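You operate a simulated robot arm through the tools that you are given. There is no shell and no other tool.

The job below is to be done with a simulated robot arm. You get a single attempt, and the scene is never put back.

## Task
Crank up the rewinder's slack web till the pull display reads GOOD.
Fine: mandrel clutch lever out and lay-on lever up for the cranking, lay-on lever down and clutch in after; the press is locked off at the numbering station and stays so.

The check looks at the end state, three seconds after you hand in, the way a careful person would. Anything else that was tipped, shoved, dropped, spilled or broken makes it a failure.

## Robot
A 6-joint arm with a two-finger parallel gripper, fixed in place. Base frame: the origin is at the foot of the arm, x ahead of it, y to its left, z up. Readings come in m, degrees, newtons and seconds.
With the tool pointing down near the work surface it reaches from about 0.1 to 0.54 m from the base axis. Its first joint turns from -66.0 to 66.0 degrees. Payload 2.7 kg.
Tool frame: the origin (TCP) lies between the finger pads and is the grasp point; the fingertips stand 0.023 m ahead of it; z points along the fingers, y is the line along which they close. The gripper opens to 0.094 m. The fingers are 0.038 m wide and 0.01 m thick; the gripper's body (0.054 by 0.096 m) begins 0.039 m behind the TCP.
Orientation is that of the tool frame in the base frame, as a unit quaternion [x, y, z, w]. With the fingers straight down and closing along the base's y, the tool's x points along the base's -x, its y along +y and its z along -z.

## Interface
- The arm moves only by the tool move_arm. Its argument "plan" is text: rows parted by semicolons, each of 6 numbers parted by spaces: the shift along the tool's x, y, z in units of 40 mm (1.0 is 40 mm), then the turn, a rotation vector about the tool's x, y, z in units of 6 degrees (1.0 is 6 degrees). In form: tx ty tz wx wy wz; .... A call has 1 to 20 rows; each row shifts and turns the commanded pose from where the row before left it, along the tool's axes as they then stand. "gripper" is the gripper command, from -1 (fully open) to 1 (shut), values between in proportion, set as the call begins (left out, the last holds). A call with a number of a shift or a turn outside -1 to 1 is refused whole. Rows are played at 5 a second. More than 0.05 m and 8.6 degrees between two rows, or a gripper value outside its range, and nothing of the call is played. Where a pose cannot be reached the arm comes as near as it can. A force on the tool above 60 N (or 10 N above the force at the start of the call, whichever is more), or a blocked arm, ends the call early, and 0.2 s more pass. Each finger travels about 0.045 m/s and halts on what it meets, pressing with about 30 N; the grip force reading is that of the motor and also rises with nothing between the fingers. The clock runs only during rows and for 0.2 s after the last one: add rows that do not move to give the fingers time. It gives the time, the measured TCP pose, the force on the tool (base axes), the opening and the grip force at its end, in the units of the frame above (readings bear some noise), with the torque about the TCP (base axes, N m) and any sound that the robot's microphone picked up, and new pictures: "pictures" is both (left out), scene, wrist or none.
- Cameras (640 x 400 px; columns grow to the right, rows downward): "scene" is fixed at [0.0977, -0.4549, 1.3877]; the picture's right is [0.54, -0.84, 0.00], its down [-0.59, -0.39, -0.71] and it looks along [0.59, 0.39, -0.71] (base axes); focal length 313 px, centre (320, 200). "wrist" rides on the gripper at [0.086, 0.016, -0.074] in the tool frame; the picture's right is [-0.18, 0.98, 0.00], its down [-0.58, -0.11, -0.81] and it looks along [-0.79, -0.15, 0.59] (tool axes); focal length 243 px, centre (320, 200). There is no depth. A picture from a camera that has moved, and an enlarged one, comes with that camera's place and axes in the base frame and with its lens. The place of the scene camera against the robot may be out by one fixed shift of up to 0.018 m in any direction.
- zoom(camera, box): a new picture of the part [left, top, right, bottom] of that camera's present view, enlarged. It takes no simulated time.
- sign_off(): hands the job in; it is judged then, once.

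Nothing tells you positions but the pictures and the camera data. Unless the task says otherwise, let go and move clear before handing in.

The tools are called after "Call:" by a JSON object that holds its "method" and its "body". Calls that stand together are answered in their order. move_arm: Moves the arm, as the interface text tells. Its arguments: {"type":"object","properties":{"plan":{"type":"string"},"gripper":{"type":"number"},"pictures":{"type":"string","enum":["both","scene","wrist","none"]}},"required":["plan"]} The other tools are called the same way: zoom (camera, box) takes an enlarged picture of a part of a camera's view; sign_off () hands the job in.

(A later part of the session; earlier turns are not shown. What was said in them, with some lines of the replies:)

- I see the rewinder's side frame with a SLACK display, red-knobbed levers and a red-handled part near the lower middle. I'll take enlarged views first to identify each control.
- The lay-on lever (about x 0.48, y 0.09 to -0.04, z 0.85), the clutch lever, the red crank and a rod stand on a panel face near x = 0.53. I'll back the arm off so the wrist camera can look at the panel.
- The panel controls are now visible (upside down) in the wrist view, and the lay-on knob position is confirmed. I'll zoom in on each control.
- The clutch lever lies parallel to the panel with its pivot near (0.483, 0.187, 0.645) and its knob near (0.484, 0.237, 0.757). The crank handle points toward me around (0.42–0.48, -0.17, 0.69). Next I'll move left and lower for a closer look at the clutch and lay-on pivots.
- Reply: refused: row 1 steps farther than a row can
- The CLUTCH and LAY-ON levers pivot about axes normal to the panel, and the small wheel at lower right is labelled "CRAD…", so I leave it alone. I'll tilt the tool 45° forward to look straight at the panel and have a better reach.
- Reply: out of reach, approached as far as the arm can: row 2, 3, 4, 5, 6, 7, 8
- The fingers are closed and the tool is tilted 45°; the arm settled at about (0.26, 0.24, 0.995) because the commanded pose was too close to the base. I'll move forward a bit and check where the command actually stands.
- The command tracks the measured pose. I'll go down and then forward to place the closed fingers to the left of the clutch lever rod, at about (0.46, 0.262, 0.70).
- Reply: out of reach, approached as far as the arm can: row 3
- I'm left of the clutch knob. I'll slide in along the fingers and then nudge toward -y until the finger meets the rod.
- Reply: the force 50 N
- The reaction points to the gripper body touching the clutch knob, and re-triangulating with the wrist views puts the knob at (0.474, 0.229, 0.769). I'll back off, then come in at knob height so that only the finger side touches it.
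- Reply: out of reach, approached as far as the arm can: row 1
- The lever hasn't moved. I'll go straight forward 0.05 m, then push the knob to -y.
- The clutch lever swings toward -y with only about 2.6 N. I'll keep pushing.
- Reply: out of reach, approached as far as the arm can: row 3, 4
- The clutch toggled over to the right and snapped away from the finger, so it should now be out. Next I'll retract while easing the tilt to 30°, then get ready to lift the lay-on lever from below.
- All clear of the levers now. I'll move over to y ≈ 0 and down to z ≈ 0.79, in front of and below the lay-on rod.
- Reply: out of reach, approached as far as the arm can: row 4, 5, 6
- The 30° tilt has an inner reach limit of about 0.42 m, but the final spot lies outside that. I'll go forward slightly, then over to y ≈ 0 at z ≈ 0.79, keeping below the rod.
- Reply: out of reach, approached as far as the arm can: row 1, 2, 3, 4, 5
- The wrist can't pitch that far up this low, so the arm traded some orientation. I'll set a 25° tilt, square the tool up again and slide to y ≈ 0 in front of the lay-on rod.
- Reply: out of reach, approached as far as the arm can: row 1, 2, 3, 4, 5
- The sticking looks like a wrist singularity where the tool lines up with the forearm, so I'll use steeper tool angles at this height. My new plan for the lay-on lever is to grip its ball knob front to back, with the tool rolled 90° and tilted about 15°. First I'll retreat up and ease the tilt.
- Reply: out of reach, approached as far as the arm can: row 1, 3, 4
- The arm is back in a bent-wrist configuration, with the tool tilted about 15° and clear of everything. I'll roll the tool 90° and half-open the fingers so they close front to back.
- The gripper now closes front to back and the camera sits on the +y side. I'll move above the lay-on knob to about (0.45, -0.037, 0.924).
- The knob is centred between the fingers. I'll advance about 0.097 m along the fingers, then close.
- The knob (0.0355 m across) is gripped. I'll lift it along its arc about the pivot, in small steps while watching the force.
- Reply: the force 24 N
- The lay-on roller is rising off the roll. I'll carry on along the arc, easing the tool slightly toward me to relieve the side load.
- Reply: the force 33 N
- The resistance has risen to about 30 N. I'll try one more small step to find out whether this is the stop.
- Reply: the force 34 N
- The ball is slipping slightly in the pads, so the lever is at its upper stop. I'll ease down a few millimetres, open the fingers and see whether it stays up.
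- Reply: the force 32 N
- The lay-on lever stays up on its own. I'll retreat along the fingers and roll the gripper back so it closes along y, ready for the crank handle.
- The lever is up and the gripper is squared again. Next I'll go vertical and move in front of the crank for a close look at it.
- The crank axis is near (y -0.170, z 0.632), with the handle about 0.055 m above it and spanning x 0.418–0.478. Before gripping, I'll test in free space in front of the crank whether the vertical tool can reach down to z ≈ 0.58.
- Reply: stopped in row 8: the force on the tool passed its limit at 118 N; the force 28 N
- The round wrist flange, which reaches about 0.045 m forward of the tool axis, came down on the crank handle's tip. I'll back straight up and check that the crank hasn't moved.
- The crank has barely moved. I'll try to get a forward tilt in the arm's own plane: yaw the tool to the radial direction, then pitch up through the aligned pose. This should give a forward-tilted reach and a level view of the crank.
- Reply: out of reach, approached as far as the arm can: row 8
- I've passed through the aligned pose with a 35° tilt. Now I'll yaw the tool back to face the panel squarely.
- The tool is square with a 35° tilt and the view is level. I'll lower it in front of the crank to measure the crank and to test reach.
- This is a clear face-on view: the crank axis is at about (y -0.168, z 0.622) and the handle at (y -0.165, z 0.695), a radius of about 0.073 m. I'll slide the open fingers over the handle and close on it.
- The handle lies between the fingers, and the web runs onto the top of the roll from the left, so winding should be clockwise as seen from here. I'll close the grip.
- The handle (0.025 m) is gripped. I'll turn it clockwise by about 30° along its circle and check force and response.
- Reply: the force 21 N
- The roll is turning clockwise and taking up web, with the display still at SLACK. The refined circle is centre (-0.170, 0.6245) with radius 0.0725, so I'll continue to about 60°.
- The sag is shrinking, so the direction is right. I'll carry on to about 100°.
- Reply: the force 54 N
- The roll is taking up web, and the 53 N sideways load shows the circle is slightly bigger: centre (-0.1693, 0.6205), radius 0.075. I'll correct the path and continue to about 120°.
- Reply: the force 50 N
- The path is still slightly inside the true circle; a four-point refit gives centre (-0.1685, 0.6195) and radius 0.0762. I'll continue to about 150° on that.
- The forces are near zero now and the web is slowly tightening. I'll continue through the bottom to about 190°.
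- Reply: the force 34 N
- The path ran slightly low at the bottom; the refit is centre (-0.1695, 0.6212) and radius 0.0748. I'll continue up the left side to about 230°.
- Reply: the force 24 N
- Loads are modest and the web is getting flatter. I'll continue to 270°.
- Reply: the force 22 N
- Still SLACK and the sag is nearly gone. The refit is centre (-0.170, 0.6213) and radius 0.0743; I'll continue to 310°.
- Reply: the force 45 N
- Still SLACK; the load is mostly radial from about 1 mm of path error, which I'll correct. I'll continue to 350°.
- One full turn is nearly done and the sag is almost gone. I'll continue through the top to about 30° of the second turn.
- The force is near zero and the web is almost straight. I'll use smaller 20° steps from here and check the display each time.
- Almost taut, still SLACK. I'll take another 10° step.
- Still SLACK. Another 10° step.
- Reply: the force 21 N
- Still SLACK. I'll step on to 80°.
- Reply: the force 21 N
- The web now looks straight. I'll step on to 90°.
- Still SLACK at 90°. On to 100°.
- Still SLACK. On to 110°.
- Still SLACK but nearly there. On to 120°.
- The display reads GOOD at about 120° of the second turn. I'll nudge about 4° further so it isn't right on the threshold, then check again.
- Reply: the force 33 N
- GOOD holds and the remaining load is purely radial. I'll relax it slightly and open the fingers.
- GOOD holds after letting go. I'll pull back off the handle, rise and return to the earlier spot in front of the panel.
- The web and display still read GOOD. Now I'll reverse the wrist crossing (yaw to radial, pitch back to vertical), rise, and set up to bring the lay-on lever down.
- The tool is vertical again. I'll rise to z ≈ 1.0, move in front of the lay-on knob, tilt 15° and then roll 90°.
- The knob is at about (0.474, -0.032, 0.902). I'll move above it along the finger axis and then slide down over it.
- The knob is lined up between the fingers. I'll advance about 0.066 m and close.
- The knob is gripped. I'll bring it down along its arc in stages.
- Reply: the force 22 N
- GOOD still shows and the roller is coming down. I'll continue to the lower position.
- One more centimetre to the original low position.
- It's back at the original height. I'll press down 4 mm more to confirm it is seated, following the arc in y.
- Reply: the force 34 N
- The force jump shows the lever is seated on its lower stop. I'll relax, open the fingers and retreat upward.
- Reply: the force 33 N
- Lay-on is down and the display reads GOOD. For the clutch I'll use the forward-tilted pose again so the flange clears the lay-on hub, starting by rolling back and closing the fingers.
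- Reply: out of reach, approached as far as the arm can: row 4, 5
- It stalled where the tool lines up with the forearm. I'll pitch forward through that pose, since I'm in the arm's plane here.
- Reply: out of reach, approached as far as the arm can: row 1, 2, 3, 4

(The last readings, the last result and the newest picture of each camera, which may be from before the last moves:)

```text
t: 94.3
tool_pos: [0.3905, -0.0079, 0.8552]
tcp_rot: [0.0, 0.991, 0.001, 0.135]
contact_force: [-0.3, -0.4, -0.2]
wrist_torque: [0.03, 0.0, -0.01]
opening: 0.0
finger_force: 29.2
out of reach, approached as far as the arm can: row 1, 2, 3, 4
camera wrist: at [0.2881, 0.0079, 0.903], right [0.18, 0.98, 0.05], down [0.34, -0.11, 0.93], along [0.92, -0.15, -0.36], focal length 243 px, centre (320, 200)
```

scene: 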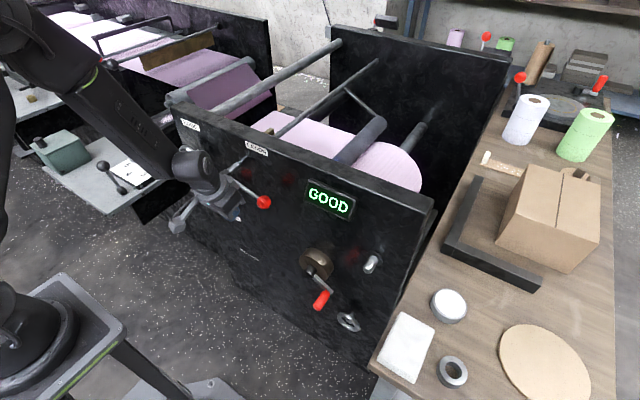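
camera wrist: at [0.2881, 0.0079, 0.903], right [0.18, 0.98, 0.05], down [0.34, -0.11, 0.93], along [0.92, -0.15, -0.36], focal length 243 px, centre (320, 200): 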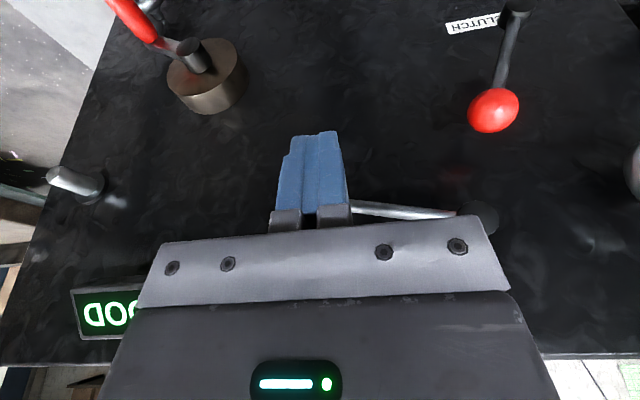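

It's stuck at the aligned pose. I'll go back to vertical, lower to z ≈ 0.807 and pitch forward from there, as worked before.

Call:
{"method": "move_arm", "body": {"plan": "0 0 0 0 0.86 0;0 0 0 0 0.86 0;0 0 0 0 0.86 0;0 0 0.6 0 0 0;0 0 0.6 0 0 0;0 0 0 0 0 0;0 0 0 0 -0.9 0;0 0 0 0 -0.9 0;0 0 0 0 -0.9 0;0 0 0 0 -0.9 0;0 0 0 0 -0.9 0;0 0 0 0 -0.9 0;0 0 0 0 -0.9 0;0 0 0 0 0 0"}}

```text
t: 97.3
tool_pos: [0.3904, -0.0071, 0.8074]
tcp_rot: [0.0, 0.995, 0.002, 0.095]
contact_force: [1.0, 0.6, -0.1]
wrist_torque: [0.02, 0.0, -0.01]
opening: 0.0002
finger_force: 29.8
out of reach, approached as far as the arm can: row 9, 10, 11, 12, 13
camera wrist: at [0.2917, 0.0087, 0.8637], right [0.18, 0.98, 0.04], down [0.42, -0.11, 0.9], along [0.89, -0.15, -0.43], focal length 243 px, centre (320, 200)
```

scene: 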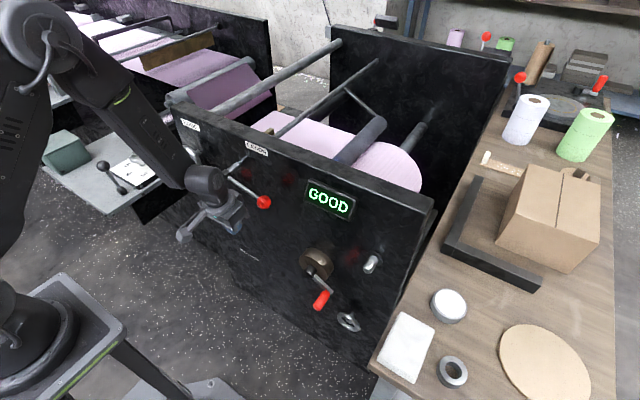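
wrist: 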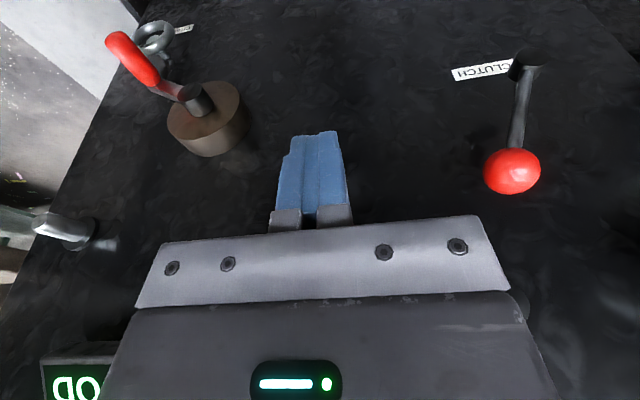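

Exactly in-plane at y = 0 it won't cross, so I'll return to the spot at y ≈ -0.157 and repeat the crossing sequence that worked there.

Call:
{"method": "move_arm", "body": {"plan": "0 0 0 0 0.91 0;0 0 0 0 0.91 0;0.11 -0.75 0 0 0 0;0.11 -0.75 0 0 0 0;0.11 -0.75 0 0 0 0;0.11 -0.75 0 0 0 0;0.11 -0.75 0 0 0 0;0 0 0 0 0 0", "pictures": "none"}}

Call:
{"method": "move_arm", "body": {"plan": "0 0 0 0 0 1;0 0 0 0 0 1;0 0 0 0 0 1;0 0 0 0 0 0.9;0 0 0 0 -0.9 0;0 0 0 0 -0.9 0;0 0 0 0 -0.9 0;0 0 0 0 -0.9 0;0 0 0 0 -0.9 0;0 0 0 0 -0.9 0;0 0 0 0 -0.9 0;0 0 0 0 0 0"}}

```text
t: 99.2
tool_pos: [0.3693, -0.1581, 0.8062]
tcp_rot: [0.0, 1.0, 0.002, -0.001]
contact_force: [-0.7, -0.5, -0.4]
wrist_torque: [-0.03, 0.01, 0.02]
opening: 0.0001
finger_force: 29.4
```

```text
t: 101.8
tool_pos: [0.3692, -0.1581, 0.8065]
tcp_rot: [0.201, 0.975, -0.019, 0.091]
contact_force: [0.3, 0.2, -0.4]
wrist_torque: [0.02, -0.03, 0.0]
opening: 0.0
finger_force: 29.8
out of reach, approached as far as the arm can: row 7, 8, 9, 10, 11
camera wrist: at [0.2855, -0.1045, 0.8633], right [0.56, 0.83, 0.04], down [0.34, -0.27, 0.9], along [0.76, -0.49, -0.43], focal length 243 px, centre (320, 200)
```

scene: 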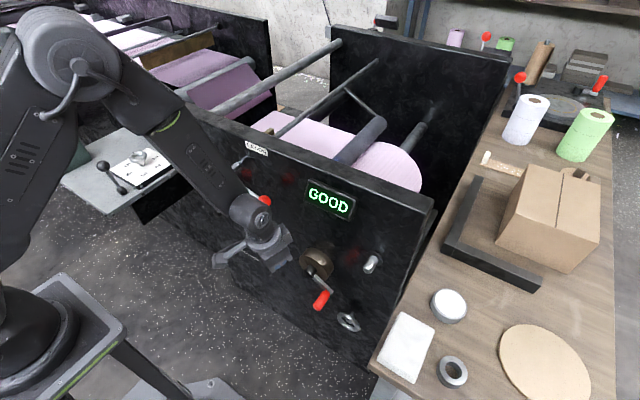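
wrist: 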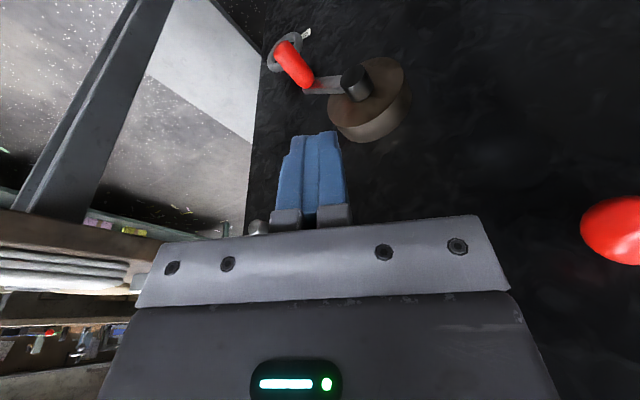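

The same spot no longer crosses, so I'll change plan for the clutch. I'll go back to the pose at (0.20, 0.165, 0.95) where my first forward tilt worked, then straddle the clutch knob with open fingers and push it with the right-hand finger.

Call:
{"method": "move_arm", "body": {"plan": "0 0 0 0 0.91 0;0 0 0 0 0.88 0;0 0 0 0 0 -1;0 0 0 0 0 -1;0 0 0 0 0 -1;0 0 0 0 0 -0.9;0 0 -0.9 0 0 0;0 0 -0.9 0 0 0;0 0 -0.9 0 0 0;0 0 -0.9 0 0 0;0 0 0 0 0 0", "pictures": "none"}}

Call:
{"method": "move_arm", "body": {"plan": "0.46 0.85 0 0 0 0;0.46 0.85 0 0 0 0;0.46 0.85 0 0 0 0;0.46 0.85 0 0 0 0;0.46 0.85 0 0 0 0;0.46 0.85 0 0 0 0;0.46 0.85 0 0 0 0;0.46 0.85 0 0 0 0;0.46 0.85 0 0 0 0;0 0.4 0 0 0 0;0 0 0 0 0 0"}}

```text
t: 104.2
tool_pos: [0.3691, -0.1584, 0.9522]
tcp_rot: [-0.002, 1.0, 0.001, -0.001]
contact_force: [-0.3, -0.7, -0.7]
wrist_torque: [0.0, -0.06, 0.01]
opening: 0.0001
finger_force: 29.8
```

```text
t: 106.5
tool_pos: [0.2031, 0.1647, 0.9517]
tcp_rot: [0.0, 1.0, 0.002, 0.0]
contact_force: [1.0, 0.6, -0.2]
wrist_torque: [-0.06, -0.02, 0.0]
opening: 0.0001
finger_force: 30.1
camera wrist: at [0.1164, 0.1793, 1.0258], right [0.18, 0.98, 0.0], down [0.58, -0.11, 0.81], along [0.79, -0.15, -0.59], focal length 243 px, centre (320, 200)
```

scene: 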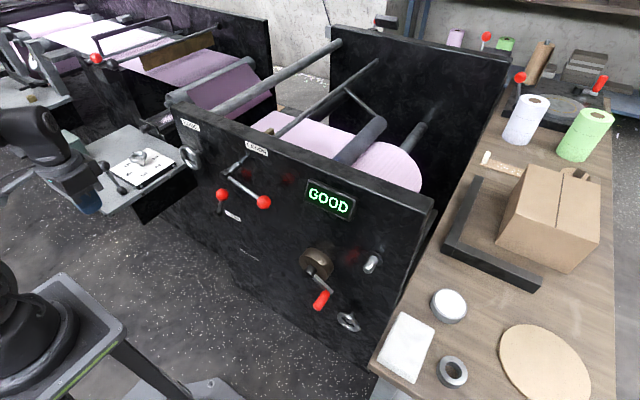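
wrist: 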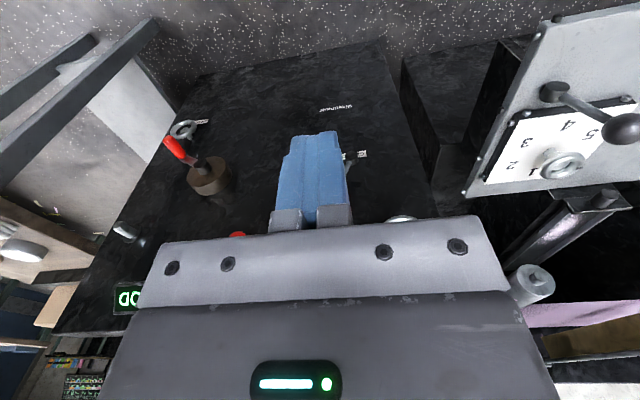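

I'm back at the original pose. I'll repeat the 45° tilt there, with the fingers fully open.

Call:
{"method": "move_arm", "body": {"plan": "0 0 0 0 -0.9375 0;0 0 0 0 -0.9375 0;0 0 0 0 -0.9375 0;0 0 0 0 -0.9375 0;0 0 0 0 -0.9375 0;0 0 0 0 -0.9375 0;0 0 0 0 -0.9375 0;0 0 0 0 -0.9375 0;0 0 0 0 0 0", "gripper": -1, "pictures": "wrist"}}

```text
t: 108.5
tool_pos: [0.2625, 0.2395, 0.9917]
tcp_rot: [0.0, 0.924, 0.002, 0.383]
contact_force: [0.1, 0.0, 0.5]
wrist_torque: [0.02, 0.01, 0.04]
opening: 0.0941
finger_force: 0.1
out of reach, approached as far as the arm can: row 2, 3, 4, 5, 6, 7, 8
camera wrist: at [0.1494, 0.2553, 0.983], right [0.13, 0.98, 0.13], down [-0.16, -0.11, 0.98], along [0.98, -0.15, 0.14], focal length 243 px, centre (320, 200)
```

wrist: 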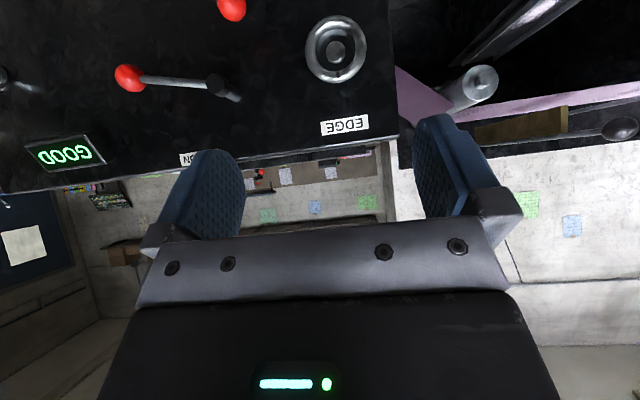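

That's the same reachable pose as before. I'll go forward, ease to a 38° tilt and move toward the approach point above the clutch knob.

Call:
{"method": "move_arm", "body": {"plan": "0 0 0.9 0 0 0;0 0 0.9 0 0 0;0 0 0.9 0 0.6 0;0 0 0.5 0 0.57 0;0 0 0 0 0 0", "pictures": "none"}}

Call:
{"method": "move_arm", "body": {"plan": "-0.2 -0.5 0.3 0 0 0;-0.2 -0.5 0.3 0 0 0;0 -0.5 0.3 0 0 0;0 -0.5 0.3 0 0 0;0 0 0 0 0 0"}}

```text
t: 109.8
tool_pos: [0.3521, 0.2405, 0.8978]
tcp_rot: [0.0, 0.946, 0.001, 0.323]
contact_force: [0.5, 0.6, 0.1]
wrist_torque: [0.04, -0.01, 0.0]
opening: 0.094
finger_force: 0.0
```

```text
t: 111.0
tool_pos: [0.3944, 0.1601, 0.873]
tcp_rot: [0.0, 0.946, 0.002, 0.325]
contact_force: [-0.6, -2.0, -0.3]
wrist_torque: [0.04, -0.02, -0.03]
opening: 0.0941
finger_force: 0.0
camera wrist: at [0.2814, 0.1753, 0.8777], right [0.14, 0.98, 0.12], down [-0.04, -0.11, 0.99], along [0.99, -0.15, 0.02], focal length 243 px, centre (320, 200)
```

scene: 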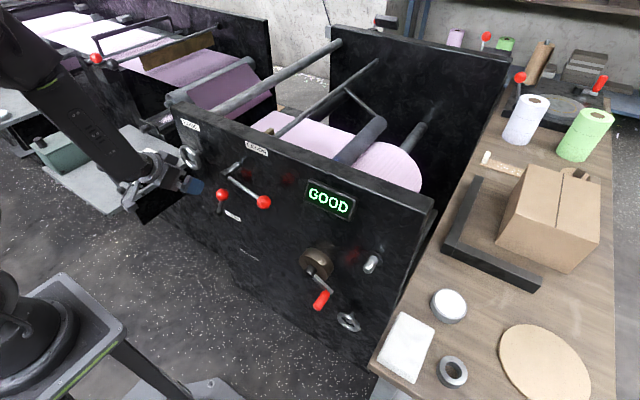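
wrist: 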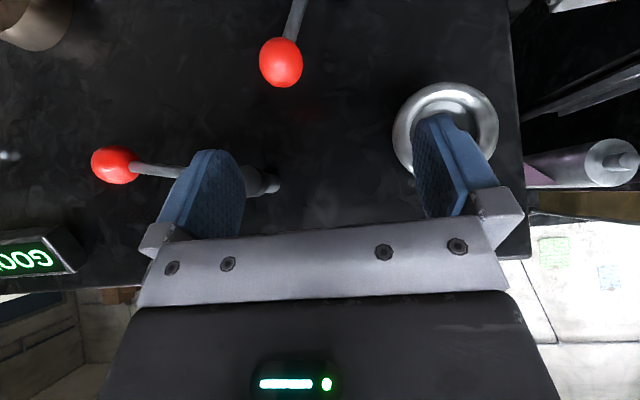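

The knob at (0.474, 0.128, 0.769) now lies between the open fingers' paths, and both the lay-on hub and the edge wheel stay clear. I'll advance to straddle it.

Call:
{"method": "move_arm", "body": {"plan": "0.09 -0.03 0.733 0 0 0;0.09 -0.03 0.733 0 0 0;0.09 -0.03 0.733 0 0 0;0.09 -0.03 0.733 0 0 0;0 0 0 0 0 0"}}

```text
t: 112.2
tool_pos: [0.4573, 0.1554, 0.7699]
tcp_rot: [-0.001, 0.946, -0.003, 0.324]
contact_force: [-1.1, -0.8, -0.8]
wrist_torque: [-0.02, -0.03, 0.0]
opening: 0.0937
finger_force: 0.0
camera wrist: at [0.3442, 0.1718, 0.7764], right [0.15, 0.98, 0.11], down [-0.03, -0.1, 0.99], along [0.99, -0.15, 0.02], focal length 243 px, centre (320, 200)
```

scene: 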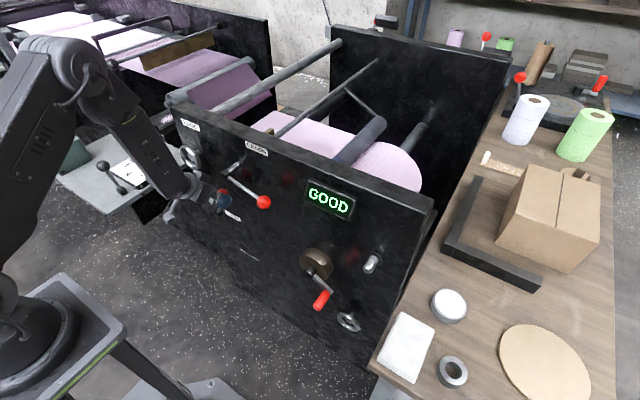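
wrist: 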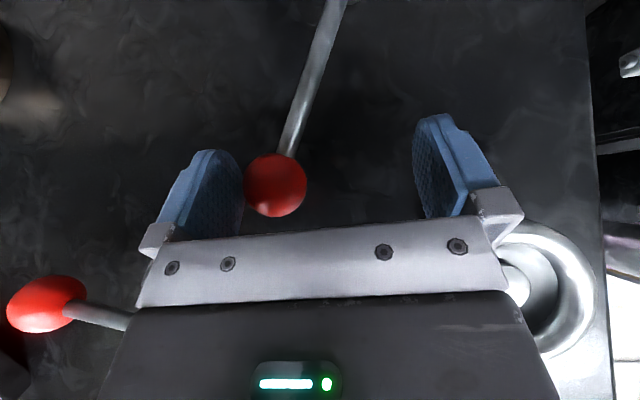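

The fingers straddle the knob. I'll push to +y with the right-hand finger.

Call:
{"method": "move_arm", "body": {"plan": "0 0.3 0 0 0 0;0 0.3 0 0 0 0;0 0.3 0 0 0 0;0 0.3 0 0 0 0;0 0 0 0 0 0"}}

```text
t: 113.3
tool_pos: [0.4554, 0.2036, 0.7716]
tcp_rot: [-0.001, 0.946, 0.002, 0.325]
contact_force: [0.6, 0.2, 0.2]
wrist_torque: [-0.04, -0.01, -0.04]
opening: 0.0939
finger_force: 0.1
camera wrist: at [0.343, 0.2194, 0.7766], right [0.14, 0.98, 0.12], down [-0.04, -0.11, 0.99], along [0.99, -0.15, 0.02], focal length 243 px, centre (320, 200)
```

scene: 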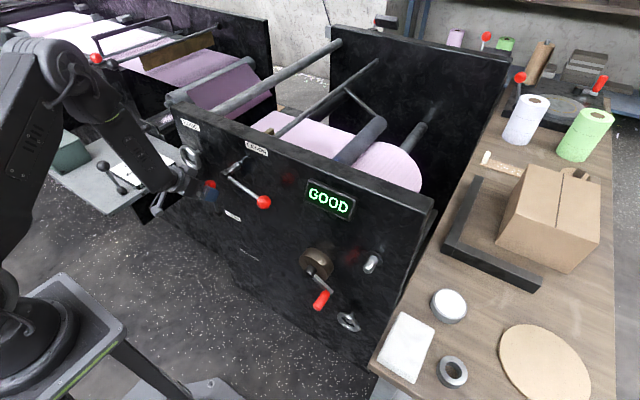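
wrist: 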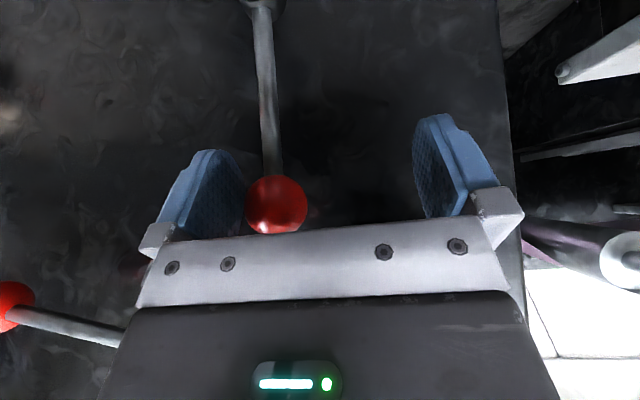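

The lever is around vertical. I'll keep pushing to its original lean.

Call:
{"method": "move_arm", "body": {"plan": "0 0.3 0 0 0 0;0 0.3 0 0 0 0;0 0.3 0 0 0 0;0 0.25 0 0 0 0;0 0 0 0 0 0"}}

```text
t: 114.5
tool_pos: [0.4564, 0.2499, 0.7707]
tcp_rot: [-0.001, 0.946, 0.002, 0.325]
contact_force: [0.2, 0.5, 0.0]
wrist_torque: [0.01, 0.02, -0.01]
opening: 0.0941
finger_force: 0.1
camera wrist: at [0.3426, 0.2659, 0.7761], right [0.14, 0.98, 0.12], down [-0.04, -0.11, 0.99], along [0.99, -0.15, 0.02], focal length 243 px, centre (320, 200)
```

scene: 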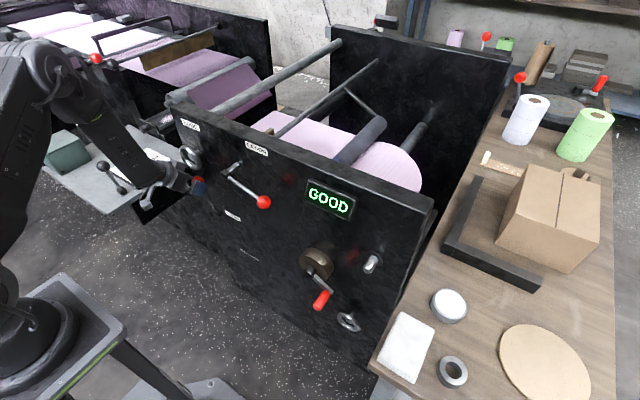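
wrist: 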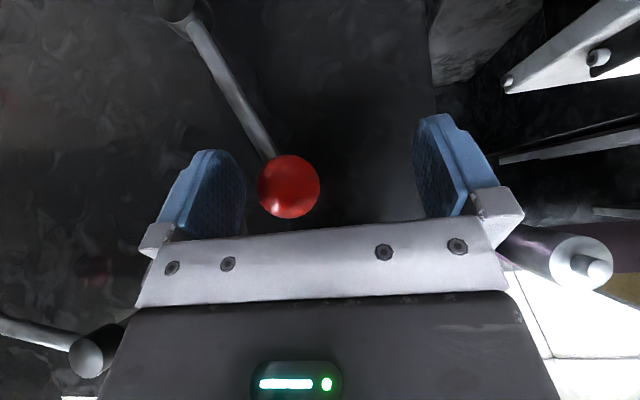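

The clutch snapped to its original "in" position and the display still reads GOOD. I'll back out along the fingers and go clear.

Call:
{"method": "move_arm", "body": {"plan": "0 0 -0.7 0 0 0;0 0 -0.7 0 0 0;0 0 -0.7 0 0 0;0 0 -0.7 0 0 0;0 0 -0.7 0 0 0;0 0 0 0 0 0;0 0 0 0 0 0"}}

Call:
{"method": "zoom", "body": {"camera": "scene", "box": [160, 130, 400, 280]}}

Call:
{"method": "zoom", "body": {"camera": "scene", "box": [240, 80, 440, 205]}}

```text
t: 116.2
tool_pos: [0.3686, 0.2481, 0.8816]
tcp_rot: [0.0, 0.946, 0.002, 0.325]
contact_force: [0.0, -0.4, 0.0]
wrist_torque: [-0.02, -0.05, -0.03]
opening: 0.094
finger_force: 0.1
camera wrist: at [0.2564, 0.264, 0.8869], right [0.14, 0.98, 0.12], down [-0.04, -0.11, 0.99], along [0.99, -0.15, 0.02], focal length 243 px, centre (320, 200)
```

scene: 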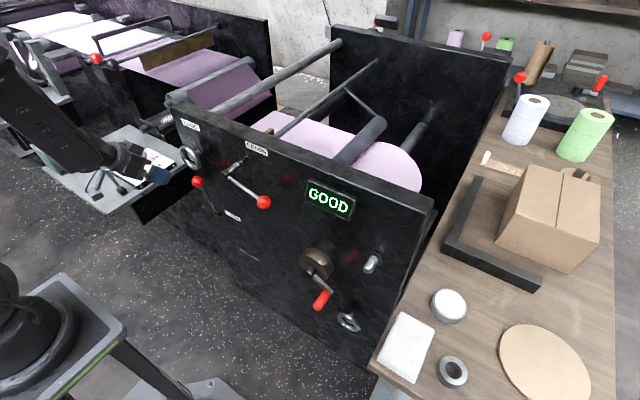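
wrist: 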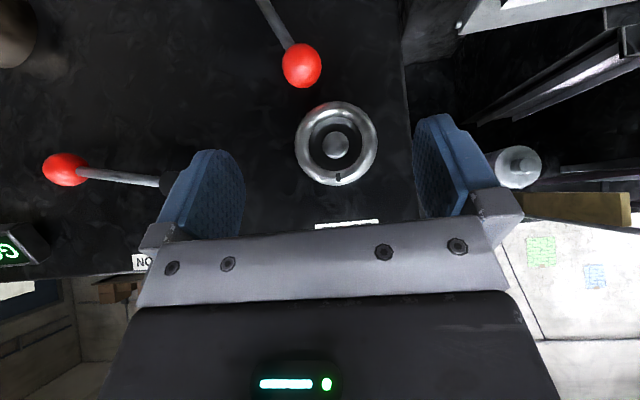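

```text
2.67 times, centred on (280, 205) of scene
camera zoom: at [0.0977, -0.4549, 1.3877], right [0.54, -0.84, 0.0], down [-0.59, -0.39, -0.71], along [0.59, 0.39, -0.71], focal length 834 px, centre (427, 187)
```

zoom: 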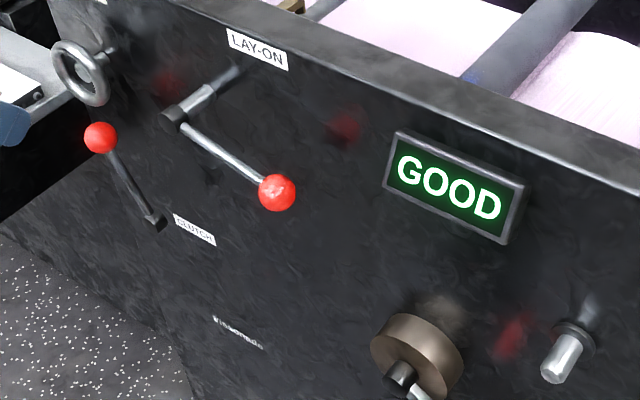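

```text
3.20 times, centred on (340, 142) of scene
camera zoom: at [0.0977, -0.4549, 1.3877], right [0.54, -0.84, 0.0], down [-0.59, -0.39, -0.71], along [0.59, 0.39, -0.71], focal length 1001 px, centre (256, 384)
```

zoom: 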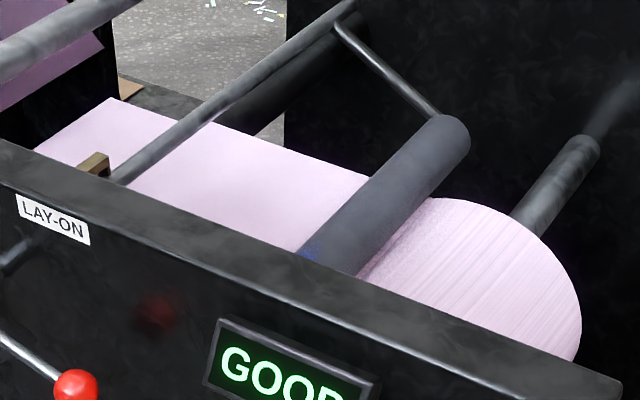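

The display reads GOOD, the lay-on lever is down, the clutch is in at its original position, and the arm is clear. Nothing else looks disturbed, so I'm handing in.

Call:
{"method": "sign_off", "body": {}}

```text
The job is handed in.
```

The slack web is cranked up and the pull display reads GOOD; I've handed the job in. I put the clutch lever out and the lay-on lever up for the cranking. After about one and a third turns clockwise, I put the lay-on lever back down and the clutch back in.

- **Reading:** it went to GOOD at about 120° into the second turn. I gave it roughly 4° more so it wasn't on the threshold. GOOD held after I let go of the crank, through both lever moves, and up to hand-in.
- **Unplanned contacts:** while testing reach, the wrist flange came down on the crank handle with a peak of 118 N. The crank barely moved and turned normally afterwards. Earlier the gripper body bumped the clutch knob at about 50 N, and the lever did not shift.
- **Left alone:** I did not touch the numbering station or the EDGE and CRADLE wheels. The arm finished open and clear of the machine.
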